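You operate a simulated robot arm through the tools that you are given. There is no shell and no other tool.

The job below is to be done with a simulated robot arm. You get a single attempt, and the scene is never put back.

Task
Push the red plug in and switch strip and lamp on.
Fine: strip off while you plug in.
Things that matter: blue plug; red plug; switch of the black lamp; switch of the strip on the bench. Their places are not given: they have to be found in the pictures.

Only the result counts: the job must be done as asked and must still hold three seconds after the hand-in. Knocking over, shifting, dropping, spilling or breaking anything else fails it.

Robot
A 6-joint arm with a four-finger gripper, fixed in place. Base frame: the origin is on the floor under the middle of its stand, x ahead of it, y to its left, z up; the work surface is at about z = 780. Readings come in mm, rad, newtons and seconds.
With the tool pointing down near the work surface it reaches from about 240 to 680 mm from the base axis. Its first joint turns from -2.897 to 2.897 rad. Payload 3.43 kg.
Tool frame: the origin (TCP) lies between the finger pads and is the grasp point; the fingertips stand 30 mm ahead of it; z points along the fingers, y is the line along which they close. The gripper opens to 120 mm; its body begins 85 mm behind the TCP.
Orientation is told as [roll, pitch, yaw] about the base's x, y, z axes, in that order, counted from this pose: with the fingers straight down and closing along the base's y, the tool's x points along the base's -x, its y along +y and its z along -z.

Tools
- The arm moves only by the tool jog_arm. Its argument "series" is a list of rows, each an object of numbers (a shift or turn left out is 0, a gripper value left out holds the last): "tx", "ty", "tz": the shift along the tool's x, y, z in mm; "rx", "ry", "rz": the turn, a rotation vector about the tool's x, y, z in rad; "grip": the finger opening in mm, from 0 to 120. In form: [{"tx": .., "ty": .., "tz": .., "rx": .., "ry": .., "rz": .., "grip": ..}, ...]. A call has 1 to 20 rows; each row shifts and turns the commanded pose from where the row before left it, along the tool's axes as they then stand. Each row takes 0.2 s and may step no farther than 50 mm and 0.15 rad from the row before; otherwise, or with a gripper value out of range, the whole call is refused. A pose out of reach is approached as far as the arm can. The call stops where the force on the tool passes 40 N (or 10 N more than at its start, if that is more) or the arm is blocked; 0.2 s more then pass. The fingers move at their own pace (about 40 mm/s each) and stop on an object; they squeeze with about 44 N. The grip force told is the motor's: it shows also when the fingers shut on nothing. Time passes only in rows, and 0.2 s behind the last, so rows that do not move let the fingers close. It gives the time, the measured TCP pose, the force on the tool (base axes), the opening and the grip force at its end, in the units of the frame above (readings bear some noise), with the torque about the TCP (base axes, N m) and any sound that the robot's microphone picked up.
- Cameras (640 x 400 px; columns grow to the right, rows downward): "scene" is fixed at [201.4, 654, 1405.2]; the picture's right is [-0.90, -0.44, 0.00], its down [-0.20, 0.41, -0.89] and it looks along [0.39, -0.79, -0.46] (base axes); focal length 332 px, centre (320, 200). "wrist" rides on the gripper at [71, -17, -120] in the tool frame; the picture's right is [0.23, 0.97, 0.00], its down [-0.81, 0.19, -0.55] and it looks along [-0.54, 0.13, 0.83] (tool axes); focal length 275 px, centre (320, 200).
- capture(camera): a new picture of that camera. No time passes.
- move_column(by): moves the trunk up (or, below 0, down) by that many mm; the arm rides with it, the base frame stays. It gives what a move gives, with no picture.
- point_at(camera, pixels): for up to 12 pixels [column, row] of the newest picture of that camera ("zoom" is the newest enlarged one), the place [x, y, z] in the base frame of the surface seen there, good to about 2 mm, but the place of the scene camera against the robot may be out by one fixed shift of up to 25 mm in any direction. No time passes.
- close_up(camera, box): a new picture of the part [left, top, right, bottom] of that camera's present view, enlarged. No time passes.
- job_done(): hands the job in; it is judged then, once.

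Unless the task says otherwise, let go and move clear before handing in.

The tools are called after "Emit:" as a command line: name --argument value ..., lists and objects as JSON in quotes. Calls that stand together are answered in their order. jog_arm: Moves the arm, as the interface text tells. Its arguments: {"type":"object","properties":{"series":{"type":"array","items":{"type":"object","properties":{"tx":{"type":"number"},"ty":{"type":"number"},"tz":{"type":"number"},"rx":{"type":"number"},"ry":{"type":"number"},"rz":{"type":"number"},"grip":{"type":"number"}}}}},"required":["series"]} The other tools are called the same way: move_column (by) moves the trunk up or down; capture (camera) takes a picture; point_at (camera, pixels) gives the place of the surface under pixels of a picture; close_up (camera, box) takes an enlarged picture of a part of a camera's view; job_done () hands the job in.

At the start:

```text
time_s: 0.0
tcp_pos: [524.2, 188.5, 1169.5]
tcp_rot: [0.001, 0.0, 0.0]
ft_force: [-0.3, 0.7, -0.4]
torque: [0.0, 0.02, -0.01]
width: 120.2
finger_force: 0.0
trunk travel left (down, up): [-175.0, 265.0]
```

scene: 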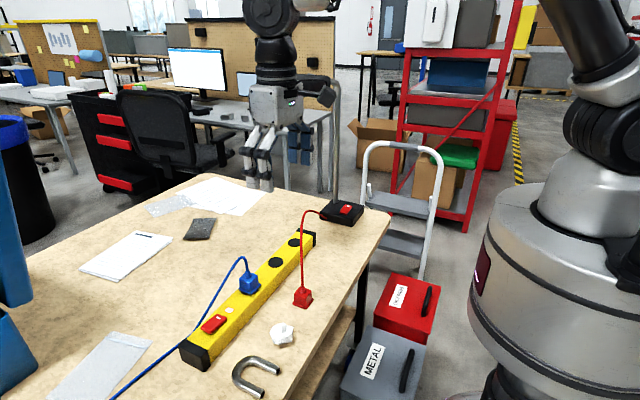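
wrist: 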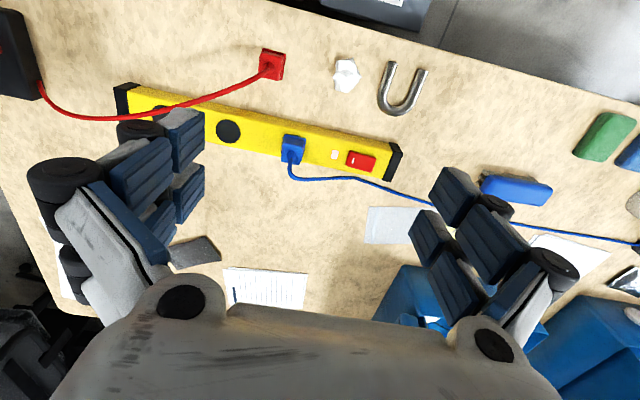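

The scene picture shows the yellow strip with the blue plug seated at about (249,283), its red rocker near (214,323), the loose red plug at (302,297), and the black lamp base with a red switch at (345,210). I'll look at these closer.

Emit:
close_up --camera "scene" --box '[170, 190, 370, 380]'

Emit:
close_up --camera "wrist" --box '[100, 30, 420, 230]'

Emit:
point_at --camera "wrist" --pixels '[[272, 62], [228, 131], [140, 128], [292, 143], [361, 160], [334, 155], [395, 161], [122, 100], [347, 75], [400, 100], [20, 60], [300, 110]]'

Emit:
point_at --camera "scene" --pixels '[[302, 297], [303, 290], [275, 262], [294, 242], [249, 283], [214, 323], [229, 310], [345, 210], [330, 205], [193, 355], [310, 236], [330, 320]]'

```text
2.11 times, centred on (270, 285) of scene
```

zoom: 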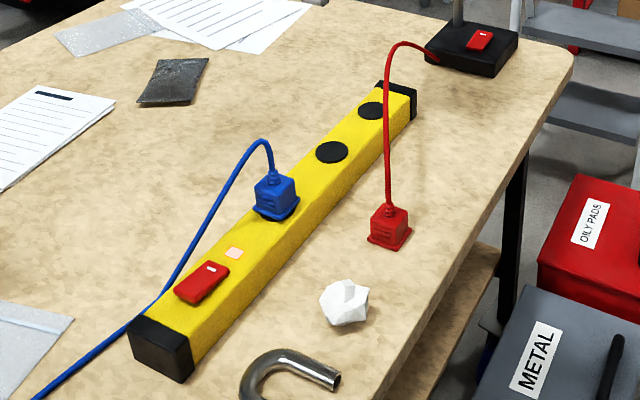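

```text
2.00 times, centred on (260, 130) of wrist
```

zoom: 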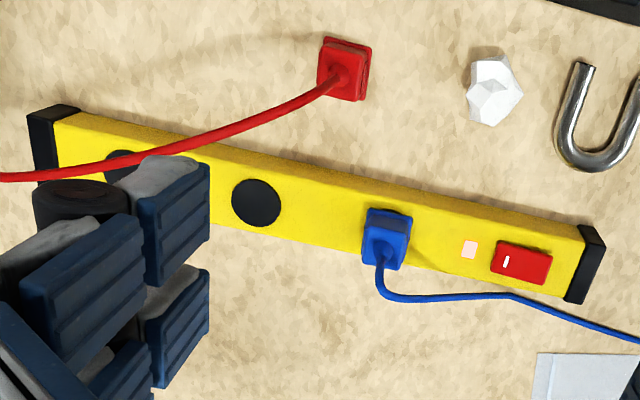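

```text
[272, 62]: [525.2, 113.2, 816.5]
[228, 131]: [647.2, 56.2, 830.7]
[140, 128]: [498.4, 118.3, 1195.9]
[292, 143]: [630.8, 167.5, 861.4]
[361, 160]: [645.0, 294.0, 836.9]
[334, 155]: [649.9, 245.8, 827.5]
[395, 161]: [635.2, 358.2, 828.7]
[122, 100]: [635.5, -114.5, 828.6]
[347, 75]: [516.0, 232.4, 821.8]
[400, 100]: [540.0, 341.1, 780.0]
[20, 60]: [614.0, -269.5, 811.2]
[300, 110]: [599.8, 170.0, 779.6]
```

```text
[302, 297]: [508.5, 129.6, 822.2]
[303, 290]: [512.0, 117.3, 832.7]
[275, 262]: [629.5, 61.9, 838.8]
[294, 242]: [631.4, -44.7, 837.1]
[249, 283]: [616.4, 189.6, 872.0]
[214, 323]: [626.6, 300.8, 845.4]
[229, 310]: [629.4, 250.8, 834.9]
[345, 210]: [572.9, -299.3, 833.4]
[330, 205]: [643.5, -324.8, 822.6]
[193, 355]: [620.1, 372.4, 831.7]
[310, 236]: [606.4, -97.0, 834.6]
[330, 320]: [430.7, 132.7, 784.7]
```

The wrist view agrees with the scene view up to a shift of about (-18, +6, +8) mm, and the free sockets lie near (647,56) and about 100 mm farther toward -y. I'll zoom in on the two switches and the plugs before moving.

Emit:
close_up --camera "wrist" --box '[270, 120, 420, 200]'

Emit:
close_up --camera "scene" --box '[300, 180, 380, 240]'

Emit:
close_up --camera "scene" --box '[170, 260, 330, 370]'

```text
4.27 times, centred on (345, 160) of wrist
```

zoom: 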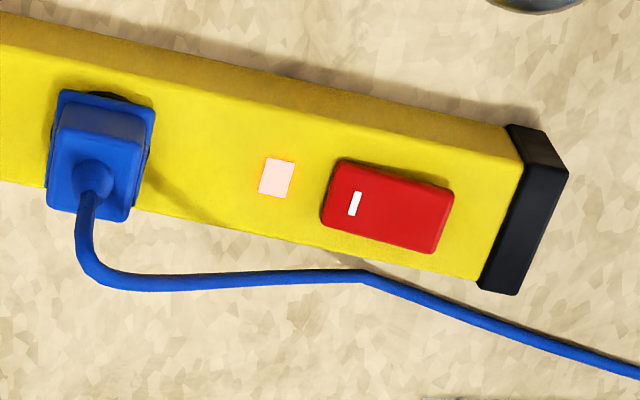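

```text
6.67 times, centred on (340, 210) of scene
```

zoom: 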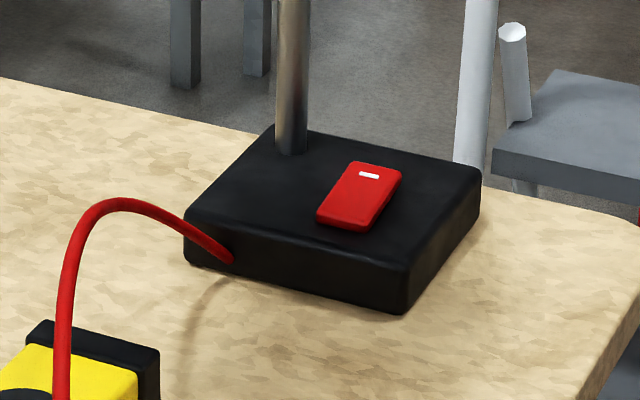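

```text
3.64 times, centred on (250, 315) of scene
```

zoom: 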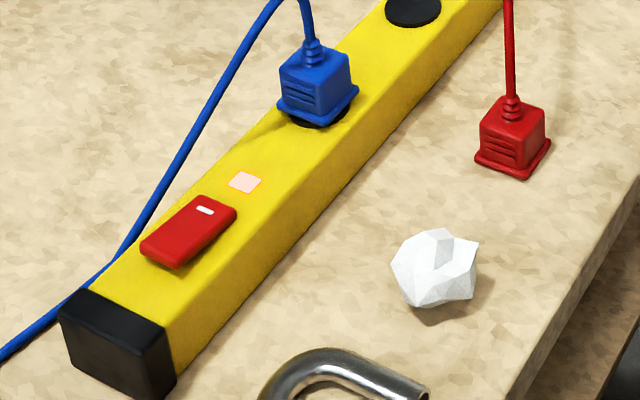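

The strip's indicator at wrist (334,155) has an orange rim and looks lit, but I need a closer view and the rocker tilt. I'll also check heights of tall things, such as the lamp pole and blue bins, before moving.

Emit:
point_at --camera "scene" --pixels '[[337, 180], [337, 150], [336, 110], [328, 97], [325, 83], [312, 62], [300, 78], [10, 200], [10, 350], [5, 150], [305, 225], [315, 212]]'

Emit:
point_at --camera "wrist" --pixels '[[430, 310], [580, 320], [400, 285], [515, 190], [600, 135], [200, 95], [100, 118], [45, 95], [240, 78], [262, 68]]'

Emit:
close_up --camera "scene" --box '[220, 40, 380, 240]'

```text
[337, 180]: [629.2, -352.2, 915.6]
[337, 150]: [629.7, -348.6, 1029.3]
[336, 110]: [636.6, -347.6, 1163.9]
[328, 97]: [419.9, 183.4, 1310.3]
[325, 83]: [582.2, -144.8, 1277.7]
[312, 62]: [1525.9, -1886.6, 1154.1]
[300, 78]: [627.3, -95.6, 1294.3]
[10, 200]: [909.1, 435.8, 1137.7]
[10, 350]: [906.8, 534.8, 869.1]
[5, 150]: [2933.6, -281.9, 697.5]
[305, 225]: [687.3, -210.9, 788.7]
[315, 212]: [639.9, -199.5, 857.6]
```

```text
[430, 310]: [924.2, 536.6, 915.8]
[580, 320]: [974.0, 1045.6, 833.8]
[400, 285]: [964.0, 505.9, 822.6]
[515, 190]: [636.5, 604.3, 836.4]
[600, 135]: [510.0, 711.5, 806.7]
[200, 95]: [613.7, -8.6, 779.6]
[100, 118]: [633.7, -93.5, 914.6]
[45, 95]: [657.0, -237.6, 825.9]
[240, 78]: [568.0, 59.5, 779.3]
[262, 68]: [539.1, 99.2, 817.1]
```

```text
2.00 times, centred on (300, 140) of scene
```

zoom: 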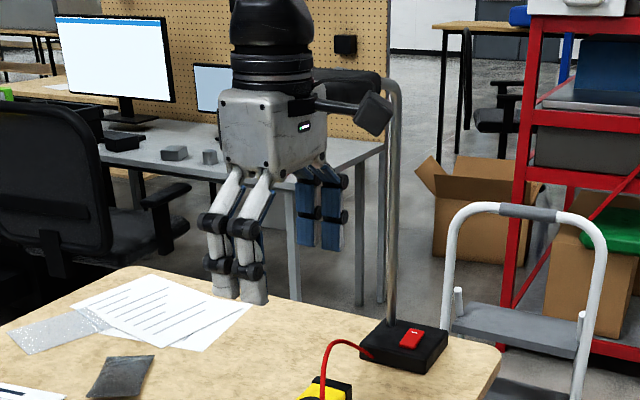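

The lamp's neck arches over at z≈1290 near (630,-95), so I'll keep the wrist low and in front of it. I'll move down over the strip switch for a closer look.

Emit:
jog_arm --series '[{"tx": 8, "ty": 20, "tz": 40}, {"tx": 8, "ty": 20, "tz": 40}, {"tx": 8, "ty": 20, "tz": 40}, {"tx": 6, "ty": 17, "tz": 40}, {}]'

Emit:
capture --camera "wrist"

```text
time_s: 1.2
tcp_pos: [494.1, 267.2, 1008.1]
tcp_rot: [0.0, 0.0, 0.0]
ft_force: [-0.1, 0.0, 0.2]
torque: [0.02, -0.02, -0.01]
width: 120.1
finger_force: 0.1
trunk travel left (down, up): [-175.0, 265.0]
```

```text
taken
```

wrist: 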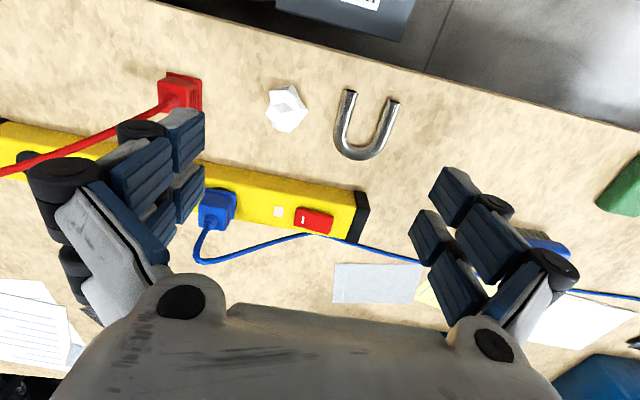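

Emit:
close_up --camera "wrist" --box '[190, 170, 380, 270]'

Emit:
close_up --camera "wrist" --box '[270, 195, 350, 245]'

```text
3.37 times, centred on (285, 220) of wrist
```

zoom: 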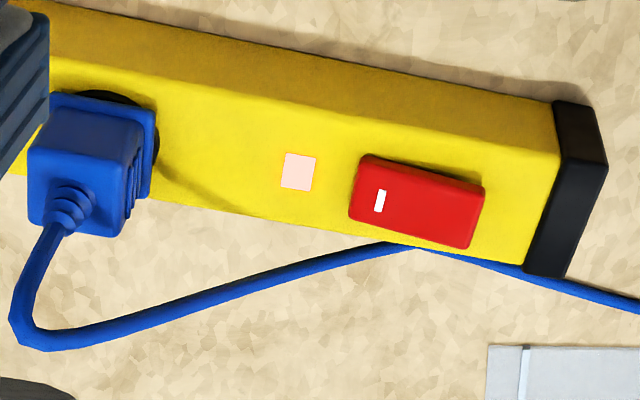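

```text
8.00 times, centred on (310, 220) of wrist
```

zoom: 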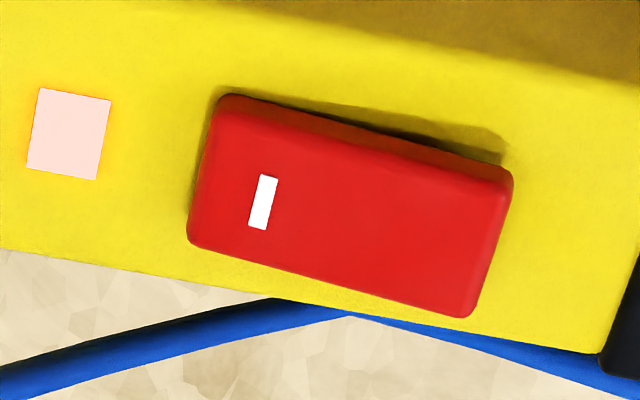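

The indicator next to the rocker is pale pink with an orange halo. I'll measure the rocker tilt, the indicator, and the strip plane from the zoomed picture.

Emit:
point_at --camera "zoom" --pixels '[[225, 150], [262, 200], [220, 220], [300, 190], [350, 210], [400, 230], [450, 250], [480, 220], [460, 290], [70, 130], [130, 200], [560, 250]]'

Emit:
point_at --camera "wrist" --pixels '[[215, 212], [183, 85], [190, 95], [175, 90], [370, 215], [250, 190], [200, 225], [230, 215], [350, 240], [345, 195], [240, 220], [181, 105]]'

```text
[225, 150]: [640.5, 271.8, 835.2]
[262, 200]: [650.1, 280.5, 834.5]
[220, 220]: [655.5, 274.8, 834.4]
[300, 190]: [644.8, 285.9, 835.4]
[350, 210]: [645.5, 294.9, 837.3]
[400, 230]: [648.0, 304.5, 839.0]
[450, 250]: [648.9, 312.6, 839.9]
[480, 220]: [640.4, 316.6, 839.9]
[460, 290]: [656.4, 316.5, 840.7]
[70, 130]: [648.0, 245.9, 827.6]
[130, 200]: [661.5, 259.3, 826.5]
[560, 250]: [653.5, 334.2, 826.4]
```

```text
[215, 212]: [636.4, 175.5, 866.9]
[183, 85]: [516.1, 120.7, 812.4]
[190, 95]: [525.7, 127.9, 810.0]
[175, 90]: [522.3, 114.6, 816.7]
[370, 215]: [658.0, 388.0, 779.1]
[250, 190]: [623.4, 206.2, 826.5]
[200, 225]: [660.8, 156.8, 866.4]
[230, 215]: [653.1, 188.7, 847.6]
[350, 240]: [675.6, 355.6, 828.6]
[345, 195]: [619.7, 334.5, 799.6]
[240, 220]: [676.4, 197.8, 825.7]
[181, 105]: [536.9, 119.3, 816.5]
```

The strip rocker's mark end (y≈272) is low at z≈834.5 and the other end is high at z≈840, so the mark side is pressed and the indicator is lit. The strip seems to be on already. Now I'll measure the lamp rocker.

Emit:
close_up --camera "scene" --box '[325, 195, 365, 225]'

```text
13.33 times, centred on (345, 210) of scene
```

zoom: 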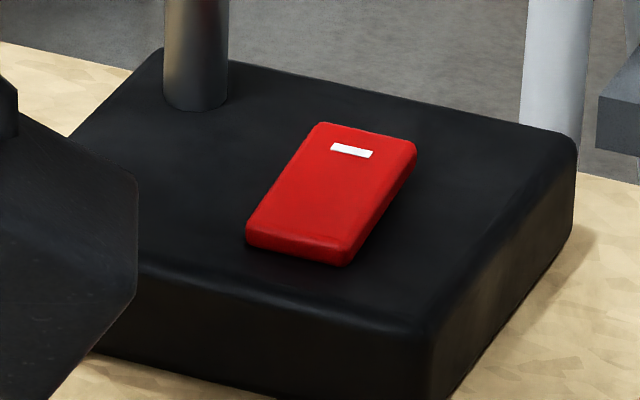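

Emit:
point_at --camera "zoom" --pixels '[[330, 132], [398, 146], [350, 152], [340, 175], [320, 200], [300, 220], [270, 225], [330, 240], [260, 235], [200, 200], [440, 180], [450, 280]]'

```text
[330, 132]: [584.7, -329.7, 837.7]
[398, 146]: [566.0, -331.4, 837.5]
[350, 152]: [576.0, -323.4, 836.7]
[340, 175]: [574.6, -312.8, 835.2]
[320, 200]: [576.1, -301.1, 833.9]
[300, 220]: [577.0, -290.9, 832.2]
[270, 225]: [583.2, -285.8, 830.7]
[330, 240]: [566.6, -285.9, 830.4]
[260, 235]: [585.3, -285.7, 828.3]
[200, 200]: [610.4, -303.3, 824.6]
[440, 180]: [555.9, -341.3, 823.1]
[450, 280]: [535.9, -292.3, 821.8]
```

The lamp rocker's mark end (y≈-330 in scene frame) is high at z≈837.7 and the other end is low at ≈830.5, so the lamp is off and its mark end must be pressed. Next I'll learn the fingertip geometry by closing the fingers and looking at them.

Emit:
jog_arm --series '[{"grip": 0}, {"grip": 0}, {"grip": 0}, {"grip": 0}, {"grip": 0}, {"grip": 0}, {"grip": 0}, {"grip": 0}, {"grip": 0}]'

Emit:
capture --camera "wrist"

Emit:
capture --camera "scene"

```text
time_s: 3.2
tcp_pos: [495.6, 266.5, 1007.1]
tcp_rot: [0.001, -0.001, 0.001]
ft_force: [0.2, -0.5, -0.1]
torque: [-0.01, 0.01, 0.03]
width: 0.0
finger_force: 33.4
trunk travel left (down, up): [-175.0, 265.0]
```

```text
taken
```

wrist: 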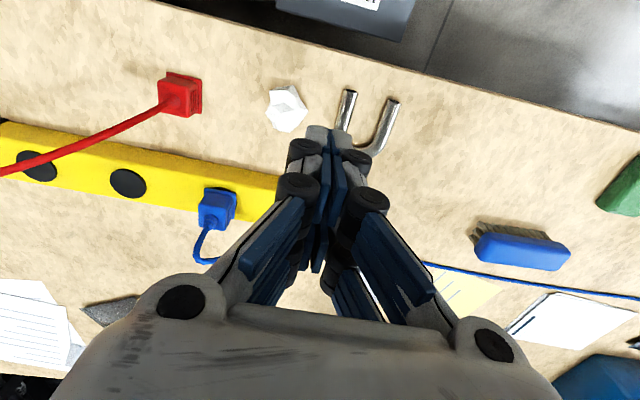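

```text
taken
```

scene: 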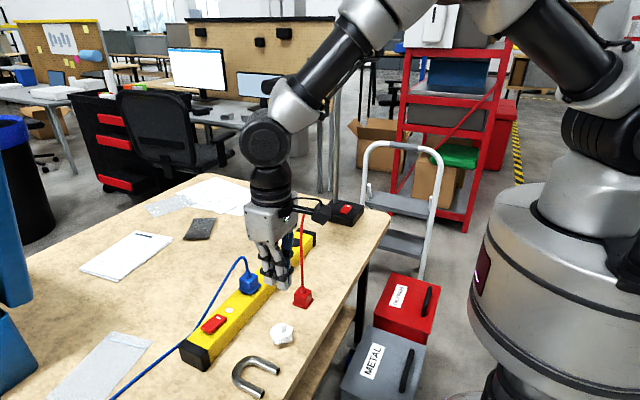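

Emit:
close_up --camera "scene" --box '[220, 160, 350, 310]'

Emit:
close_up --camera "wrist" --box '[240, 110, 420, 290]'

```text
2.67 times, centred on (285, 235) of scene
```

zoom: 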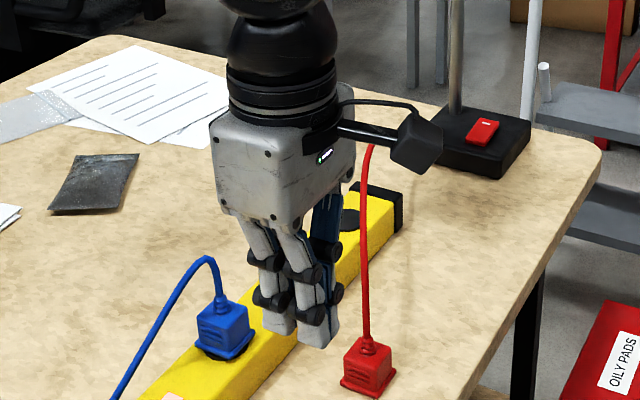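

```text
2.22 times, centred on (330, 200) of wrist
```

zoom: 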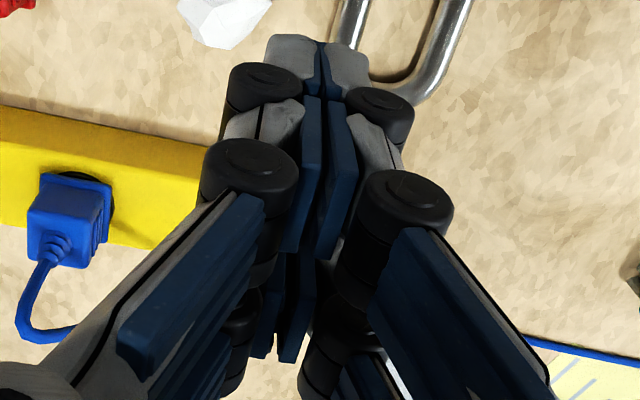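

Closed, each side shows two fingers side by side along tool x (tips near zoom (295,45) and (345,60)). I'll measure the finger positions and take a closer look at the red plug.

Emit:
point_at --camera "zoom" --pixels '[[290, 48], [345, 60], [345, 80], [300, 70], [265, 75], [380, 95], [250, 155], [405, 185], [295, 330], [265, 330], [245, 310], [340, 290]]'

Emit:
close_up --camera "scene" --box '[235, 260, 325, 320]'

Emit:
close_up --camera "wrist" --box '[140, 50, 240, 240]'

```text
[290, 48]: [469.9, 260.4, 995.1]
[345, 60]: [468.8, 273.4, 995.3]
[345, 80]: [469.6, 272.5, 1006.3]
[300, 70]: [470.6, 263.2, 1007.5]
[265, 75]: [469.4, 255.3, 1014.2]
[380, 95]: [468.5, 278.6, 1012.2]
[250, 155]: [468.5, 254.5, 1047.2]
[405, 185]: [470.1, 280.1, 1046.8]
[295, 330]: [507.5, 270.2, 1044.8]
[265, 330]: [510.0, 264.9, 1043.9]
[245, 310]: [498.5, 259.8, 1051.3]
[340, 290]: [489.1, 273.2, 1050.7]
```

```text
6.67 times, centred on (280, 290) of scene
```

zoom: 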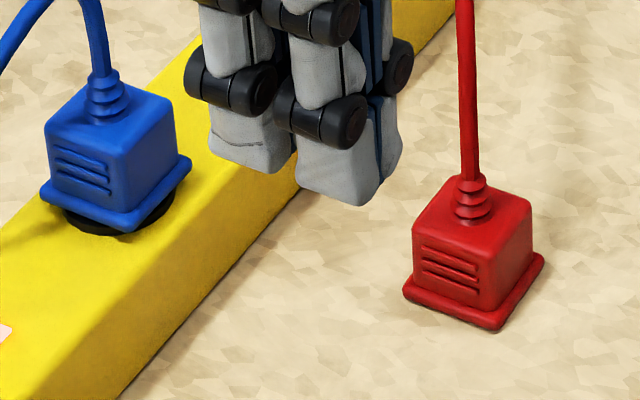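

```text
2.11 times, centred on (190, 145) of wrist
```

zoom: 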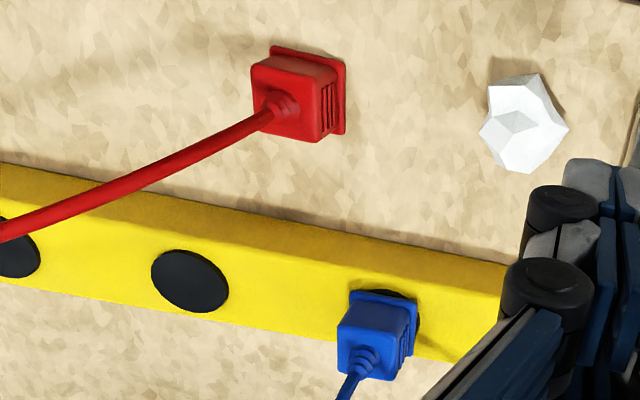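

The fingers span about ±26 mm in tool x, and the strip rocker is about 22 mm wide at x≈648, y 270–320. Before pressing I'll check the height of the blue cable near there, and the lamp head position.

Emit:
point_at --camera "scene" --pixels '[[240, 258], [228, 272], [210, 300], [195, 322], [180, 338], [160, 362], [262, 88], [270, 82], [268, 140], [250, 150], [248, 270], [302, 225]]'

Emit:
close_up --camera "scene" --box '[220, 60, 340, 140]'

```text
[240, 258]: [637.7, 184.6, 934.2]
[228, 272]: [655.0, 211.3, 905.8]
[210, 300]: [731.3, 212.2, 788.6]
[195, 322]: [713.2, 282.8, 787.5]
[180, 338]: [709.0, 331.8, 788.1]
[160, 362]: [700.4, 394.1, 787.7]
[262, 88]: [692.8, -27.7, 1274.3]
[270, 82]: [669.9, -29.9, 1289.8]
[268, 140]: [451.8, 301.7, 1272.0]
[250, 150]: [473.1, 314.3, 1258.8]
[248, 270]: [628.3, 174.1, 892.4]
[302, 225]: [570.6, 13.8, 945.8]
```

```text
5.00 times, centred on (280, 100) of scene
```

zoom: 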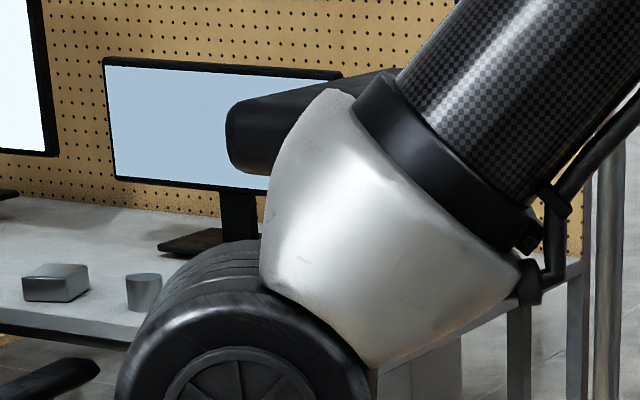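

The blue cable peaks at z≈926 near (655,180) and lies on the bench beyond the rocker, so it is clear. I'll go over the high end of the strip rocker (648,311), using the +x finger pair, to switch it off before plugging in.

Emit:
jog_arm --series '[{"tx": -34.35, "ty": 11.1, "tz": 26.75, "grip": 0}, {"tx": -34.35, "ty": 11.1, "tz": 26.75}, {"tx": -34.35, "ty": 11.1, "tz": 26.75}, {"tx": -34.35, "ty": 11.1, "tz": 26.75}, {}, {}]'

Emit:
capture --camera "wrist"

Emit:
close_up --camera "scene" --box '[160, 230, 280, 360]'

```text
time_s: 4.6
tcp_pos: [629.6, 309.4, 904.9]
tcp_rot: [0.0, 0.002, 0.001]
ft_force: [0.4, 0.2, -0.5]
torque: [0.0, -0.01, 0.0]
width: 0.0
finger_force: 33.2
trunk travel left (down, up): [-175.0, 265.0]
```

```text
taken
```

wrist: 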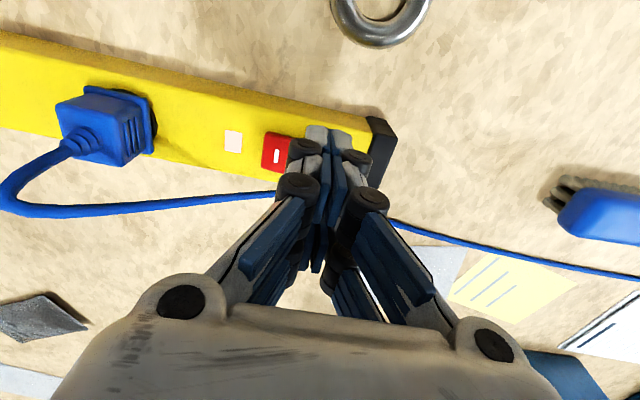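

```text
3.08 times, centred on (220, 295) of scene
```

zoom: 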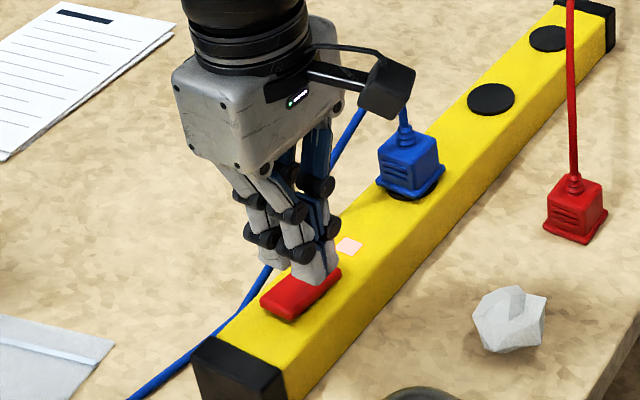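

The fingers hang over the high end of the rocker at about wrist (325,140), with the indicator still visible at (233,142). I'll lower gently onto it in small steps.

Emit:
jog_arm --series '[{"tx": -1.5, "ty": 1, "tz": 10}, {"tz": 10}, {"tz": 6}, {"tz": 2}, {"tz": 2}, {"tz": 2}, {"tz": 2}]'

Emit:
capture --camera "wrist"

```text
time_s: 6.2
tcp_pos: [624.0, 305.8, 872.2]
tcp_rot: [0.0, 0.0, -0.001]
ft_force: [-0.3, -0.8, -0.1]
torque: [-0.03, -0.02, -0.02]
width: 0.0
finger_force: 33.7
out of reach, approached as far as the arm can: row 1, 4
trunk travel left (down, up): [-175.0, 265.0]
```

```text
taken
```

wrist: 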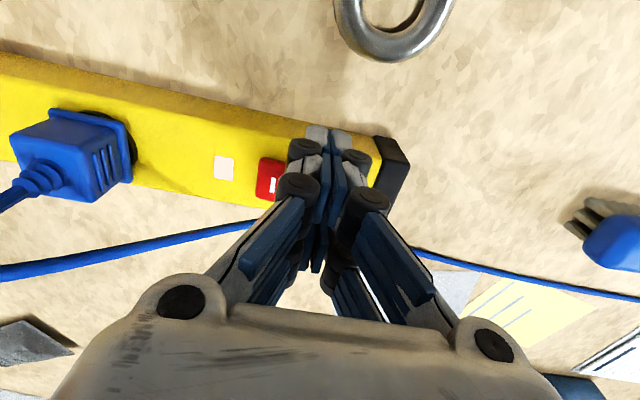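

The arm ran out of reach at radius ≈695 with the tool vertical, and the rocker hasn't been touched. I'll back up and tilt the tool outward by 0.25 rad so the wrist sits closer to the robot.

Emit:
jog_arm --series '[{"tz": -30}, {"ry": -0.125}, {"ry": -0.125}, {}, {}]'

```text
time_s: 7.4
tcp_pos: [624.8, 307.1, 899.8]
tcp_rot: [-0.001, -0.252, -0.002]
ft_force: [0.4, -0.1, -0.1]
torque: [0.02, 0.01, 0.02]
width: 0.0
finger_force: 33.4
trunk travel left (down, up): [-175.0, 265.0]
```

The tilt is done (pitch −0.252) and the TCP held its place. I'll now move so the near fingertip hangs about 10 mm above the high end of the rocker.

Emit:
jog_arm --series '[{"tx": -15.7, "ty": 2, "tz": 11.6}, {"tx": -15.7, "ty": 2, "tz": 11.7}, {}, {}]'

Emit:
capture --camera "wrist"

Emit:
close_up --camera "scene" --box '[160, 230, 280, 360]'

```text
time_s: 8.4
tcp_pos: [663.1, 310.4, 884.9]
tcp_rot: [-0.001, -0.249, -0.001]
ft_force: [0.3, -0.1, 0.2]
torque: [0.0, -0.02, 0.01]
width: 0.1
finger_force: 33.6
trunk travel left (down, up): [-175.0, 265.0]
```

```text
taken
```

wrist: 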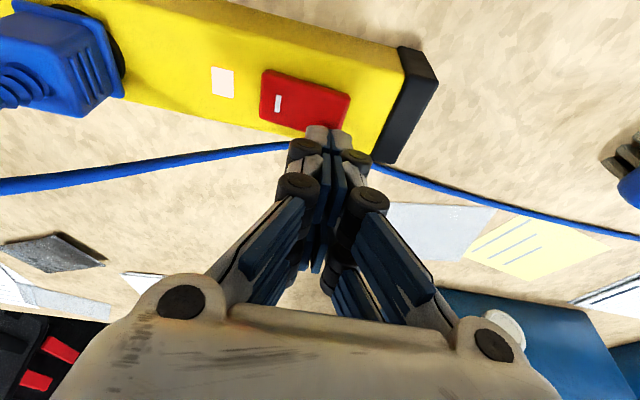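

```text
3.08 times, centred on (220, 295) of scene
```

zoom: 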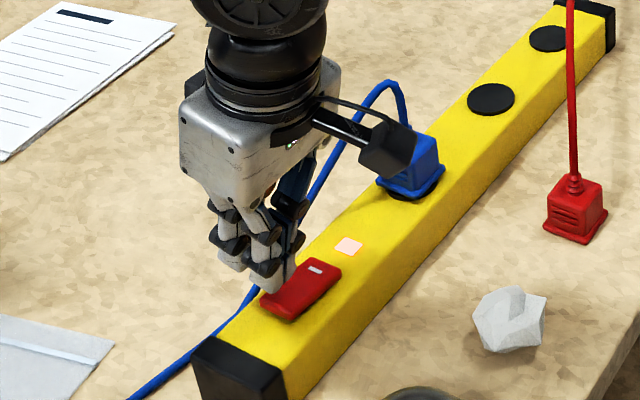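

The near fingertip appears at wrist (320,130), perhaps toward the rocker's far edge. I'll measure both precisely.

Emit:
close_up --camera "wrist" --box '[240, 50, 400, 180]'

Emit:
point_at --camera "wrist" --pixels '[[315, 128], [335, 131], [315, 140], [335, 143], [277, 103], [340, 100], [330, 115], [300, 95], [268, 80], [345, 110], [370, 100], [310, 118]]'

```text
3.08 times, centred on (320, 115) of wrist
```

zoom: 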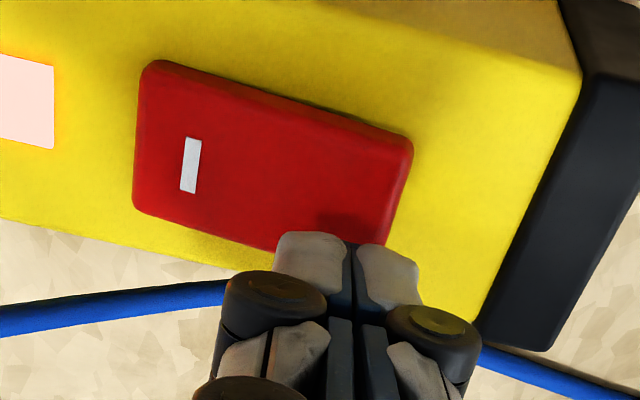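

```text
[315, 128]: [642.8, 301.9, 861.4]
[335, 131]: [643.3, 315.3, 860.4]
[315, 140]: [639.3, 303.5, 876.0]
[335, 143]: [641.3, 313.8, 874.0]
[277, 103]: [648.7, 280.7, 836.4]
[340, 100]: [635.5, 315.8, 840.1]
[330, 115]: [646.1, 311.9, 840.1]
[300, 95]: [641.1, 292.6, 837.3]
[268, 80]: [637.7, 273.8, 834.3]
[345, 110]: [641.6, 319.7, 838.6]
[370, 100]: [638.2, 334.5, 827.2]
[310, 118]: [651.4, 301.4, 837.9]
```

The near fingertip's lower edge is at about (645,309,850), right over the rocker body (x 635–659), and the rocker's high end is at z≈840. I'll shift 3 mm outward along y and lower in 2 mm steps until it clicks or force rises.

Emit:
jog_arm --series '[{"tx": 1.0, "ty": 3, "tz": 3.9}, {"tx": 1.0, "tz": 3.9}, {"tx": 0.5, "tz": 1.94}, {"tx": 0.5, "tz": 1.94}, {"tx": 0.5, "tz": 1.94}, {"tx": 0.5, "tz": 1.94}]'

Emit:
capture --camera "wrist"

```text
time_s: 9.8
tcp_pos: [662.1, 314.9, 869.0]
tcp_rot: [0.001, -0.251, 0.0]
ft_force: [0.4, 4.7, 1.6]
torque: [0.18, 0.04, -0.1]
width: 0.0
finger_force: 33.4
trunk travel left (down, up): [-175.0, 265.0]
```

```text
taken
```

wrist: 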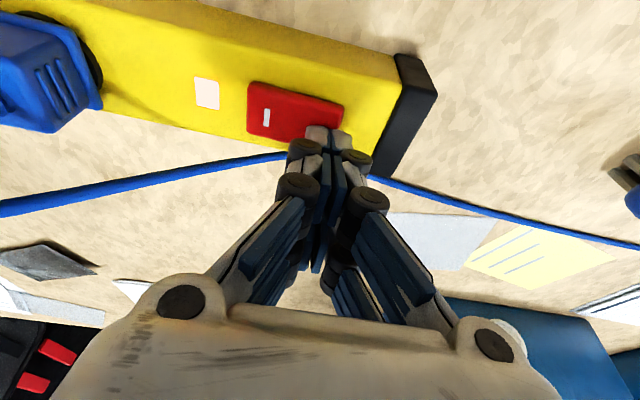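

Light contact now (about 5 N), with no click heard yet. I'll check the rocker and keep pressing in small steps.

Emit:
jog_arm --series '[{"tx": 0.4, "tz": 1.45}, {"tx": 0.4, "tz": 1.45}, {"tx": 0.4, "tz": 1.45}]'

Emit:
close_up --camera "wrist" --box '[180, 50, 400, 180]'

```text
time_s: 10.6
tcp_pos: [662.0, 313.2, 868.0]
tcp_rot: [-0.002, -0.251, -0.002]
ft_force: [-3.4, -4.5, 13.0]
torque: [-0.26, 0.31, 0.03]
width: 0.1
finger_force: 32.9
trunk travel left (down, up): [-175.0, 265.0]
```

```text
2.91 times, centred on (290, 115) of wrist
```

zoom: 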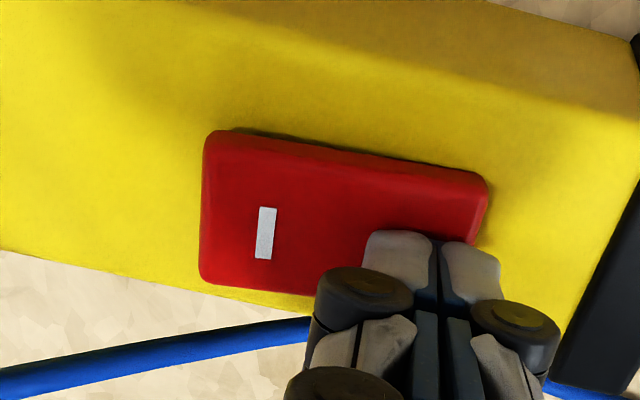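

The indicator that was at wrist (206,93) is gone and the mark end of the rocker has come up, so the strip is now off. I'll back away and verify.

Emit:
jog_arm --series '[{"tx": -2.5, "tz": -9.7}, {"tx": -5, "tz": -19.4}, {"tx": -7.4, "tz": -29}, {}]'

Emit:
capture --camera "wrist"

Emit:
close_up --camera "scene" --box '[160, 230, 280, 360]'

```text
time_s: 11.6
tcp_pos: [661.3, 313.8, 927.2]
tcp_rot: [0.0, -0.249, -0.001]
ft_force: [-0.3, 0.9, -0.5]
torque: [0.02, -0.01, -0.01]
width: 0.0
finger_force: 32.7
trunk travel left (down, up): [-175.0, 265.0]
```

```text
taken
```

wrist: 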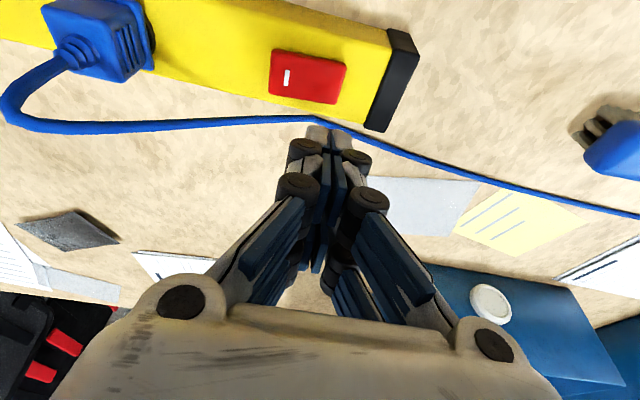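

```text
3.08 times, centred on (220, 295) of scene
```

zoom: 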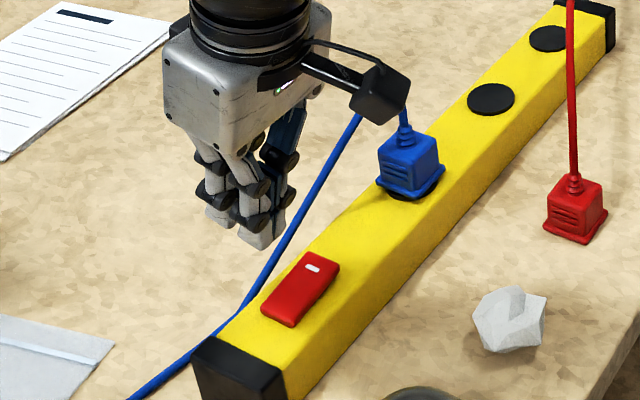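

The strip is off: its rocker's mark end is up and the indicator is dark. Now I'll retreat, level the tool, yaw it by −90° so the fingers close along x and the red cable can leave toward −y, and open to 75 mm.

Emit:
jog_arm --series '[{"tx": 29.8, "ty": -20, "tz": -17.9}, {"tx": 29.8, "ty": -20, "tz": -17.9}, {"tx": 29.8, "ty": -20, "tz": -17.9}, {"ry": 0.125}, {"ry": 0.125, "grip": 75}, {"rz": 0.1428}, {"rz": 0.1428}, {"rz": 0.1428}, {"rz": 0.1428}, {"rz": 0.1428}, {"rz": 0.1428}, {"rz": 0.1428}, {"rz": 0.1428}, {"rz": 0.1428}, {"rz": 0.1428}, {"rz": 0.1428}, {}]'

Emit:
capture --camera "wrist"

Emit:
capture --camera "scene"

```text
time_s: 15.2
tcp_pos: [561.8, 253.0, 953.6]
tcp_rot: [0.001, 0.0, -1.572]
ft_force: [0.3, 0.7, 0.9]
torque: [0.03, 0.01, 0.0]
width: 74.8
finger_force: 0.1
trunk travel left (down, up): [-175.0, 265.0]
```

```text
taken
```

wrist: 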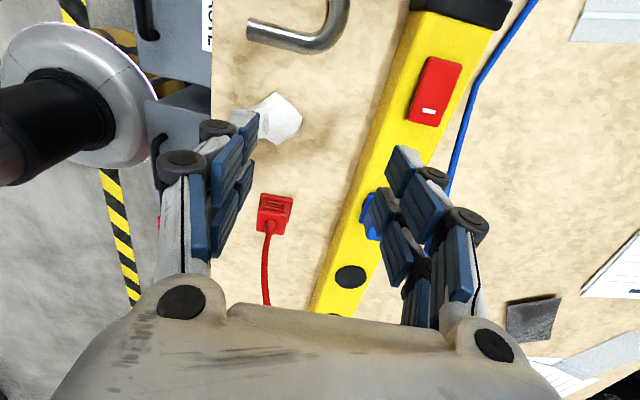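

```text
taken
```

scene: 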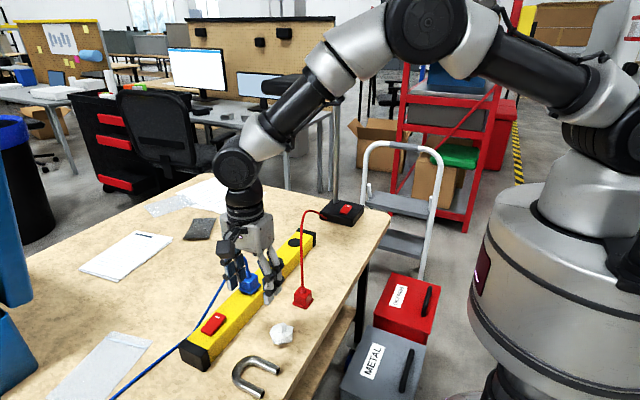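

With yaw −90° the red plug shows at wrist (273,213) between the fingers' lines. I'll measure its edges closely.

Emit:
close_up --camera "wrist" --box '[240, 180, 400, 310]'

Emit:
point_at --camera "wrist" --pixels '[[268, 222], [262, 198], [288, 202], [285, 230], [260, 228], [275, 212], [350, 277], [345, 263], [335, 277], [365, 277], [352, 290], [268, 260]]'

```text
3.08 times, centred on (320, 245) of wrist
```

zoom: 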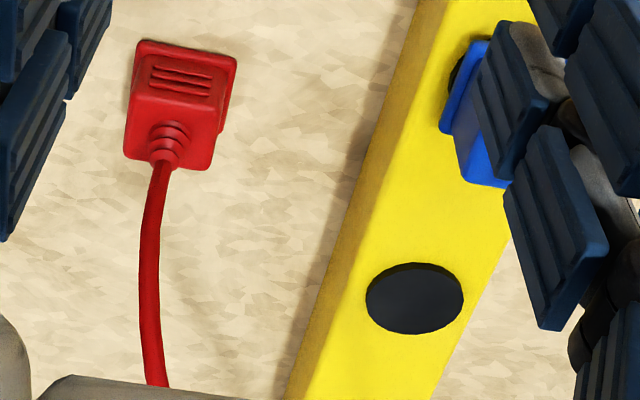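

```text
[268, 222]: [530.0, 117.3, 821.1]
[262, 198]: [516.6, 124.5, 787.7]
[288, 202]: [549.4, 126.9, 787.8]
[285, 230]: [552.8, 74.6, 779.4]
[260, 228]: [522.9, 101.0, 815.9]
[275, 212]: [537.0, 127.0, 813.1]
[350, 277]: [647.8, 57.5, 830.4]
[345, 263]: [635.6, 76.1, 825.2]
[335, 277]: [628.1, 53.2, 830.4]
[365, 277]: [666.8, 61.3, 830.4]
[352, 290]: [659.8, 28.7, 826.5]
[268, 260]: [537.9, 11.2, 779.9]
```

The zoom shows the plug's top face and the round socket at zoom (415,298) clearly. I'll measure the plug's top corners, its flange, and the socket's rim.

Emit:
point_at --camera "zoom" --pixels '[[139, 97], [217, 107], [204, 163], [128, 152], [141, 47], [231, 62], [370, 298], [459, 298], [415, 268], [415, 328], [415, 298], [168, 130]]'

```text
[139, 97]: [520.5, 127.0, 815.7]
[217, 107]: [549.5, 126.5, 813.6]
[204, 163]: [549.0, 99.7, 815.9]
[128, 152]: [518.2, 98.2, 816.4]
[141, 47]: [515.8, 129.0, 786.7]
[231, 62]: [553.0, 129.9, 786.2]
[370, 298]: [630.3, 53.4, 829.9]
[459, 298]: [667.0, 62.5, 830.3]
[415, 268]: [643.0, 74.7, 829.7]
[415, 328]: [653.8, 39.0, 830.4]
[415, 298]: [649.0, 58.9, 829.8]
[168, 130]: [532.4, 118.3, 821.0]
```

The plug centre is about (534.4, 113) with its top at z≈816 and yaw aligned; the socket centre is about (648.5, 57.5, 830). I'll trace the red cable in 3D to be sure that the fingers clear it.

Emit:
point_at --camera "zoom" --pixels '[[160, 185], [151, 215], [148, 240], [147, 270], [147, 300], [150, 340], [155, 375]]'

Emit:
point_at --camera "scene" --pixels '[[302, 280], [302, 265], [301, 250], [302, 235], [303, 225], [304, 217], [308, 212], [314, 211], [320, 213], [301, 272]]'

```text
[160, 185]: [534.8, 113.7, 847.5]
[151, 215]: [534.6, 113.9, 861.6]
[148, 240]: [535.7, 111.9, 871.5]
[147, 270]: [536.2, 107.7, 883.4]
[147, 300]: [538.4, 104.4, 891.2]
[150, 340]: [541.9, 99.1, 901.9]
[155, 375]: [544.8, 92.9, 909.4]
```

```text
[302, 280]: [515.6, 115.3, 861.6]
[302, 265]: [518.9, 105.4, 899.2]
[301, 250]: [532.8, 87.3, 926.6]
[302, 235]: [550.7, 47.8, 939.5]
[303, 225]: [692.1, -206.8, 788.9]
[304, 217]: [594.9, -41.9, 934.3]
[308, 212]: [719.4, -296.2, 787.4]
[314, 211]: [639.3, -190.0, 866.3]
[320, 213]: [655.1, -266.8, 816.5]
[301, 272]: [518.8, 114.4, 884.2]
```

The cable rises straight up between the fingers to z≈880 and bends toward −y around z≈900–930, so gripping with the TCP near z≈825 keeps the palm just clear of it. I'll move above the plug at the current height.

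Emit:
jog_arm --series '[{"tx": -46.7, "ty": -9.1, "tz": -3}, {"tx": -46.7, "ty": -9.1, "tz": -3}, {"tx": -46.7, "ty": -9.2}, {}, {}]'

Emit:
capture --camera "wrist"

Emit:
close_up --camera "scene" --box '[220, 180, 360, 330]'

```text
time_s: 16.4
tcp_pos: [533.8, 112.8, 960.3]
tcp_rot: [0.0, -0.001, -1.572]
ft_force: [0.0, -1.1, -0.2]
torque: [-0.02, 0.0, 0.03]
width: 75.1
finger_force: 0.0
trunk travel left (down, up): [-175.0, 265.0]
```

```text
taken
```

wrist: 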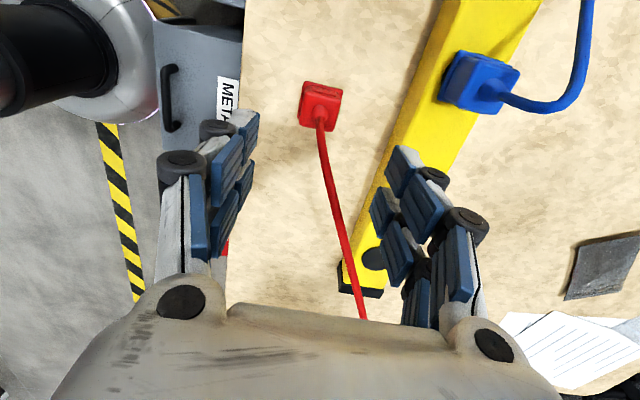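

```text
2.67 times, centred on (290, 255) of scene
```

zoom: 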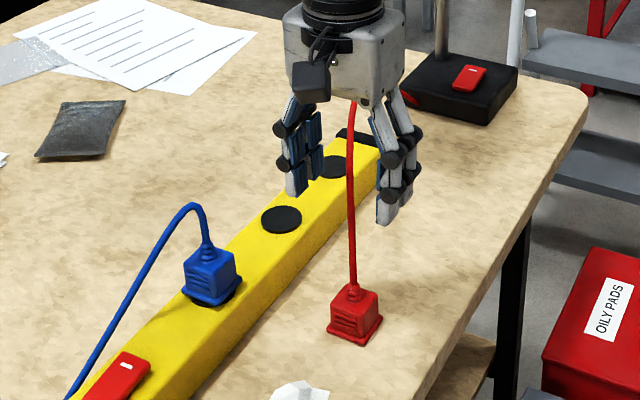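

The TCP is above the plug, seen at wrist (320,105). I'll re-measure the plug from this closer view before descending.

Emit:
close_up --camera "wrist" --box '[280, 70, 360, 140]'

```text
5.71 times, centred on (320, 105) of wrist
```

zoom: 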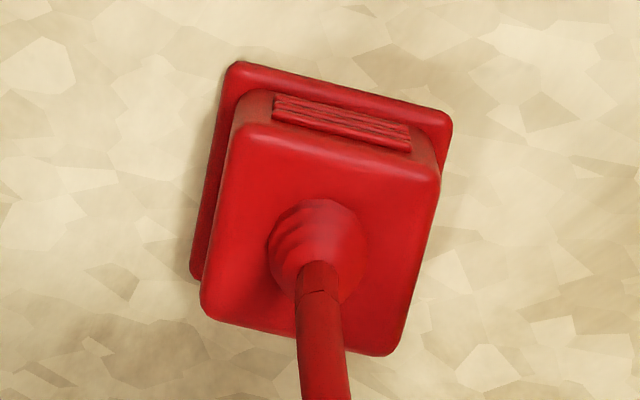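

Emit:
point_at --camera "zoom" --pixels '[[248, 138], [425, 180], [390, 340], [215, 300], [236, 75], [445, 125], [200, 265], [340, 130], [230, 215], [412, 260], [320, 155], [280, 320]]'

```text
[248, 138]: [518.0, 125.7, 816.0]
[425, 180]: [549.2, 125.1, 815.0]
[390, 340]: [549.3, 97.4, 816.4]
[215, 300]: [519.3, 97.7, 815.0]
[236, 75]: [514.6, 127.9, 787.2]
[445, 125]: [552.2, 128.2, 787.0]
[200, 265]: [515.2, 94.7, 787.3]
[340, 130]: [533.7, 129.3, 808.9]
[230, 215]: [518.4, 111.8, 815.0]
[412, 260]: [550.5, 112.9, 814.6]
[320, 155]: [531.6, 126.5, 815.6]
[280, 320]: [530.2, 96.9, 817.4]
```

The refined plug centre is (533.7, 111.5) and aligned. I'll descend with the fingers open to about z=840, then check the readings.

Emit:
jog_arm --series '[{"tx": -1.2, "tz": 30}, {"tz": 30}, {"tz": 30}, {"tz": 20}, {"tz": 10}, {}]'

Emit:
capture --camera "wrist"

Emit:
close_up --camera "scene" --box '[220, 200, 360, 330]'

```text
time_s: 17.8
tcp_pos: [535.2, 112.8, 843.1]
tcp_rot: [-0.001, 0.001, -1.572]
ft_force: [0.7, 0.4, 0.4]
torque: [0.01, 0.0, 0.02]
width: 75.4
finger_force: 0.1
trunk travel left (down, up): [-175.0, 265.0]
```

```text
taken
```

wrist: 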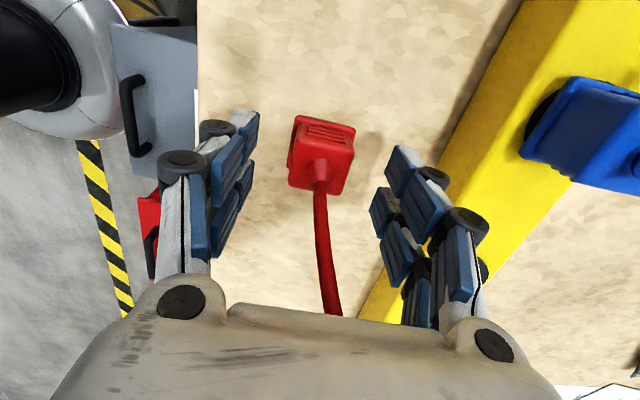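

```text
3.08 times, centred on (290, 265) of scene
```

zoom: 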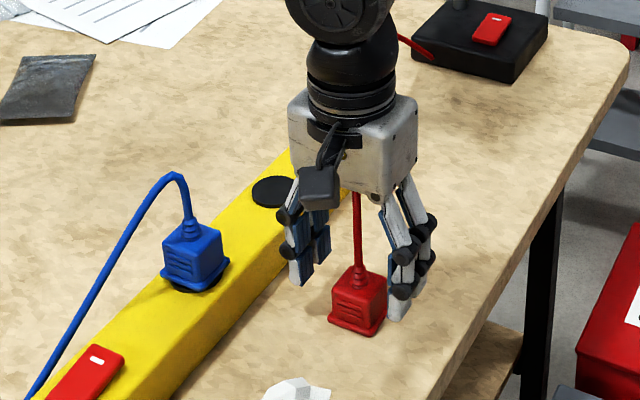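

No contact forces, and the plug sits centred between the fingers at wrist (320,155). I'll descend about 18 mm more so that the tips are just above the flange, then close.

Emit:
jog_arm --series '[{"tz": 8}, {"tz": 6}, {"tz": 4}, {}, {}]'

Emit:
close_up --camera "wrist" --box '[220, 90, 440, 250]'

```text
time_s: 19.0
tcp_pos: [534.1, 113.0, 823.6]
tcp_rot: [-0.002, -0.001, -1.571]
ft_force: [0.0, -1.6, 0.1]
torque: [0.01, 0.02, 0.0]
width: 74.8
finger_force: 0.0
trunk travel left (down, up): [-175.0, 265.0]
```

```text
2.50 times, centred on (330, 170) of wrist
```

zoom: 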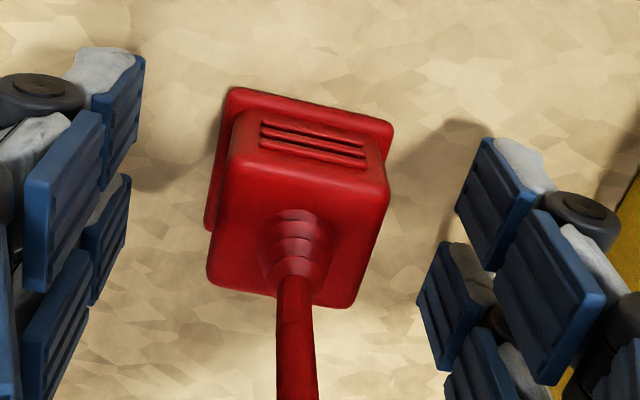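

The plug is well centred between the four pads. Closing the fingers on it now.

Emit:
jog_arm --series '[{"grip": 50}, {"grip": 40}, {"grip": 30}, {"grip": 25}, {"grip": 20}, {"grip": 20}, {"grip": 20}]'

Emit:
close_up --camera "wrist" --box '[220, 90, 440, 250]'

Emit:
close_up --camera "scene" --box '[240, 210, 360, 330]'

```text
time_s: 20.6
tcp_pos: [534.2, 113.2, 824.0]
tcp_rot: [-0.001, 0.002, -1.57]
ft_force: [0.9, -0.1, 1.1]
torque: [-0.02, -0.05, -0.03]
width: 34.9
finger_force: 43.8
trunk travel left (down, up): [-175.0, 265.0]
```

```text
2.50 times, centred on (330, 170) of wrist
```

zoom: 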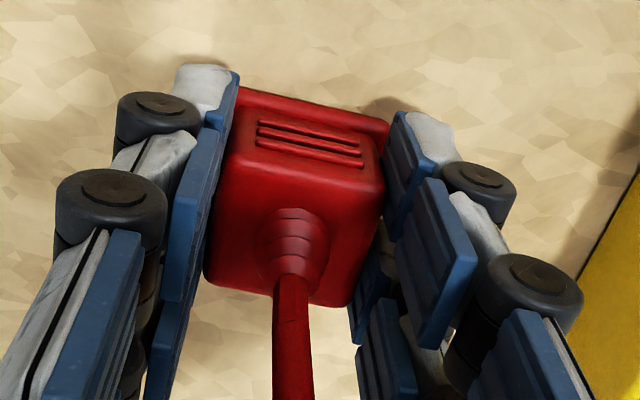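

```text
3.33 times, centred on (300, 270) of scene
```

zoom: 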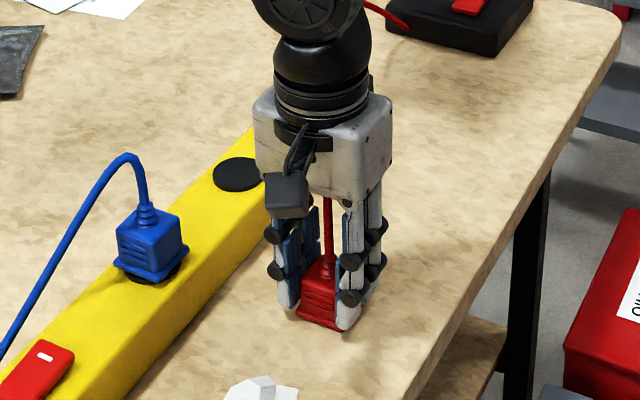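

The fingers hold the plug at 34.9 mm with 44 N. I'll lift straight up 75 mm and look at it.

Emit:
jog_arm --series '[{"tz": -10}, {"tz": -20}, {"tz": -25}, {"tz": -20}, {}]'

Emit:
capture --camera "wrist"

Emit:
close_up --camera "scene" --box '[220, 190, 360, 320]'

```text
time_s: 21.8
tcp_pos: [534.1, 112.3, 897.6]
tcp_rot: [-0.002, 0.0, -1.571]
ft_force: [-0.4, 0.5, -1.3]
torque: [0.03, 0.02, -0.01]
width: 35.1
finger_force: 44.1
trunk travel left (down, up): [-175.0, 265.0]
```

```text
taken
```

wrist: 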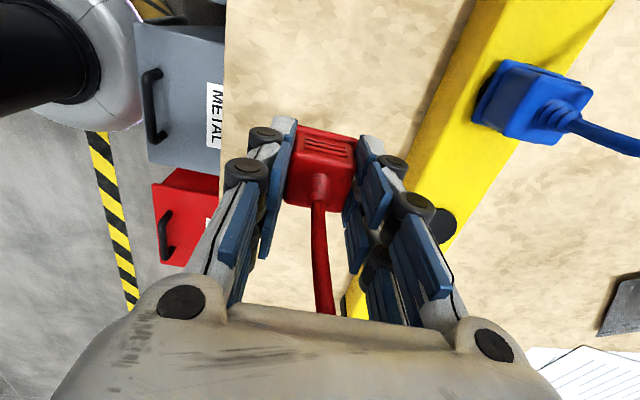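

```text
3.08 times, centred on (290, 255) of scene
```

zoom: 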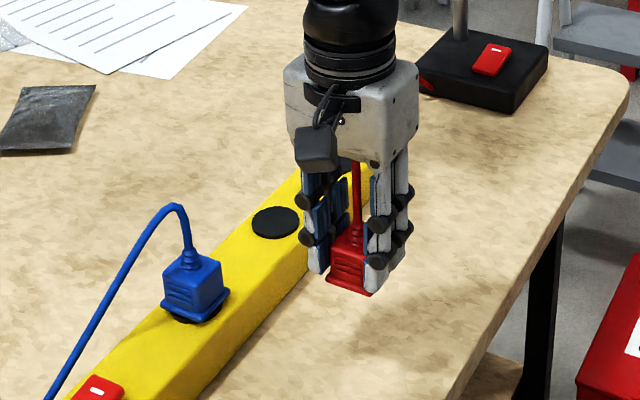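

The plug is held upright with its bottom at z≈853. I'll measure its exact position in the hand before crossing to the socket.

Emit:
close_up --camera "wrist" --box '[270, 110, 370, 220]'

Emit:
close_up --camera "scene" --box '[270, 235, 320, 285]'

```text
3.64 times, centred on (320, 165) of wrist
```

zoom: 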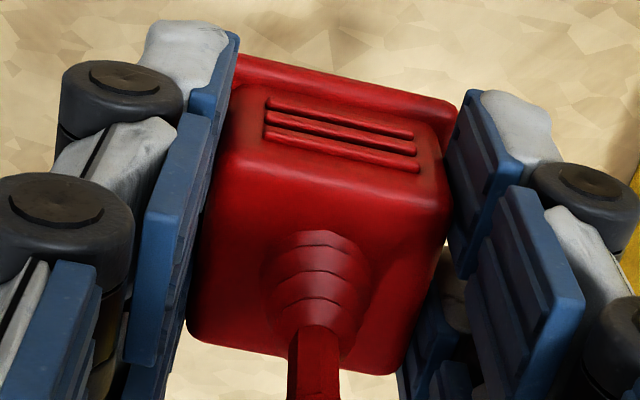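

```text
8.00 times, centred on (295, 260) of scene
```

zoom: 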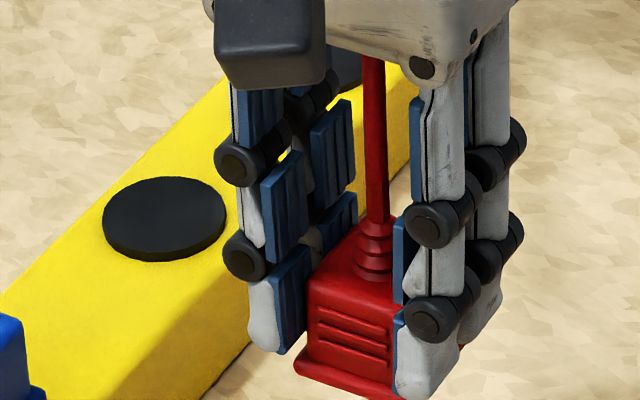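

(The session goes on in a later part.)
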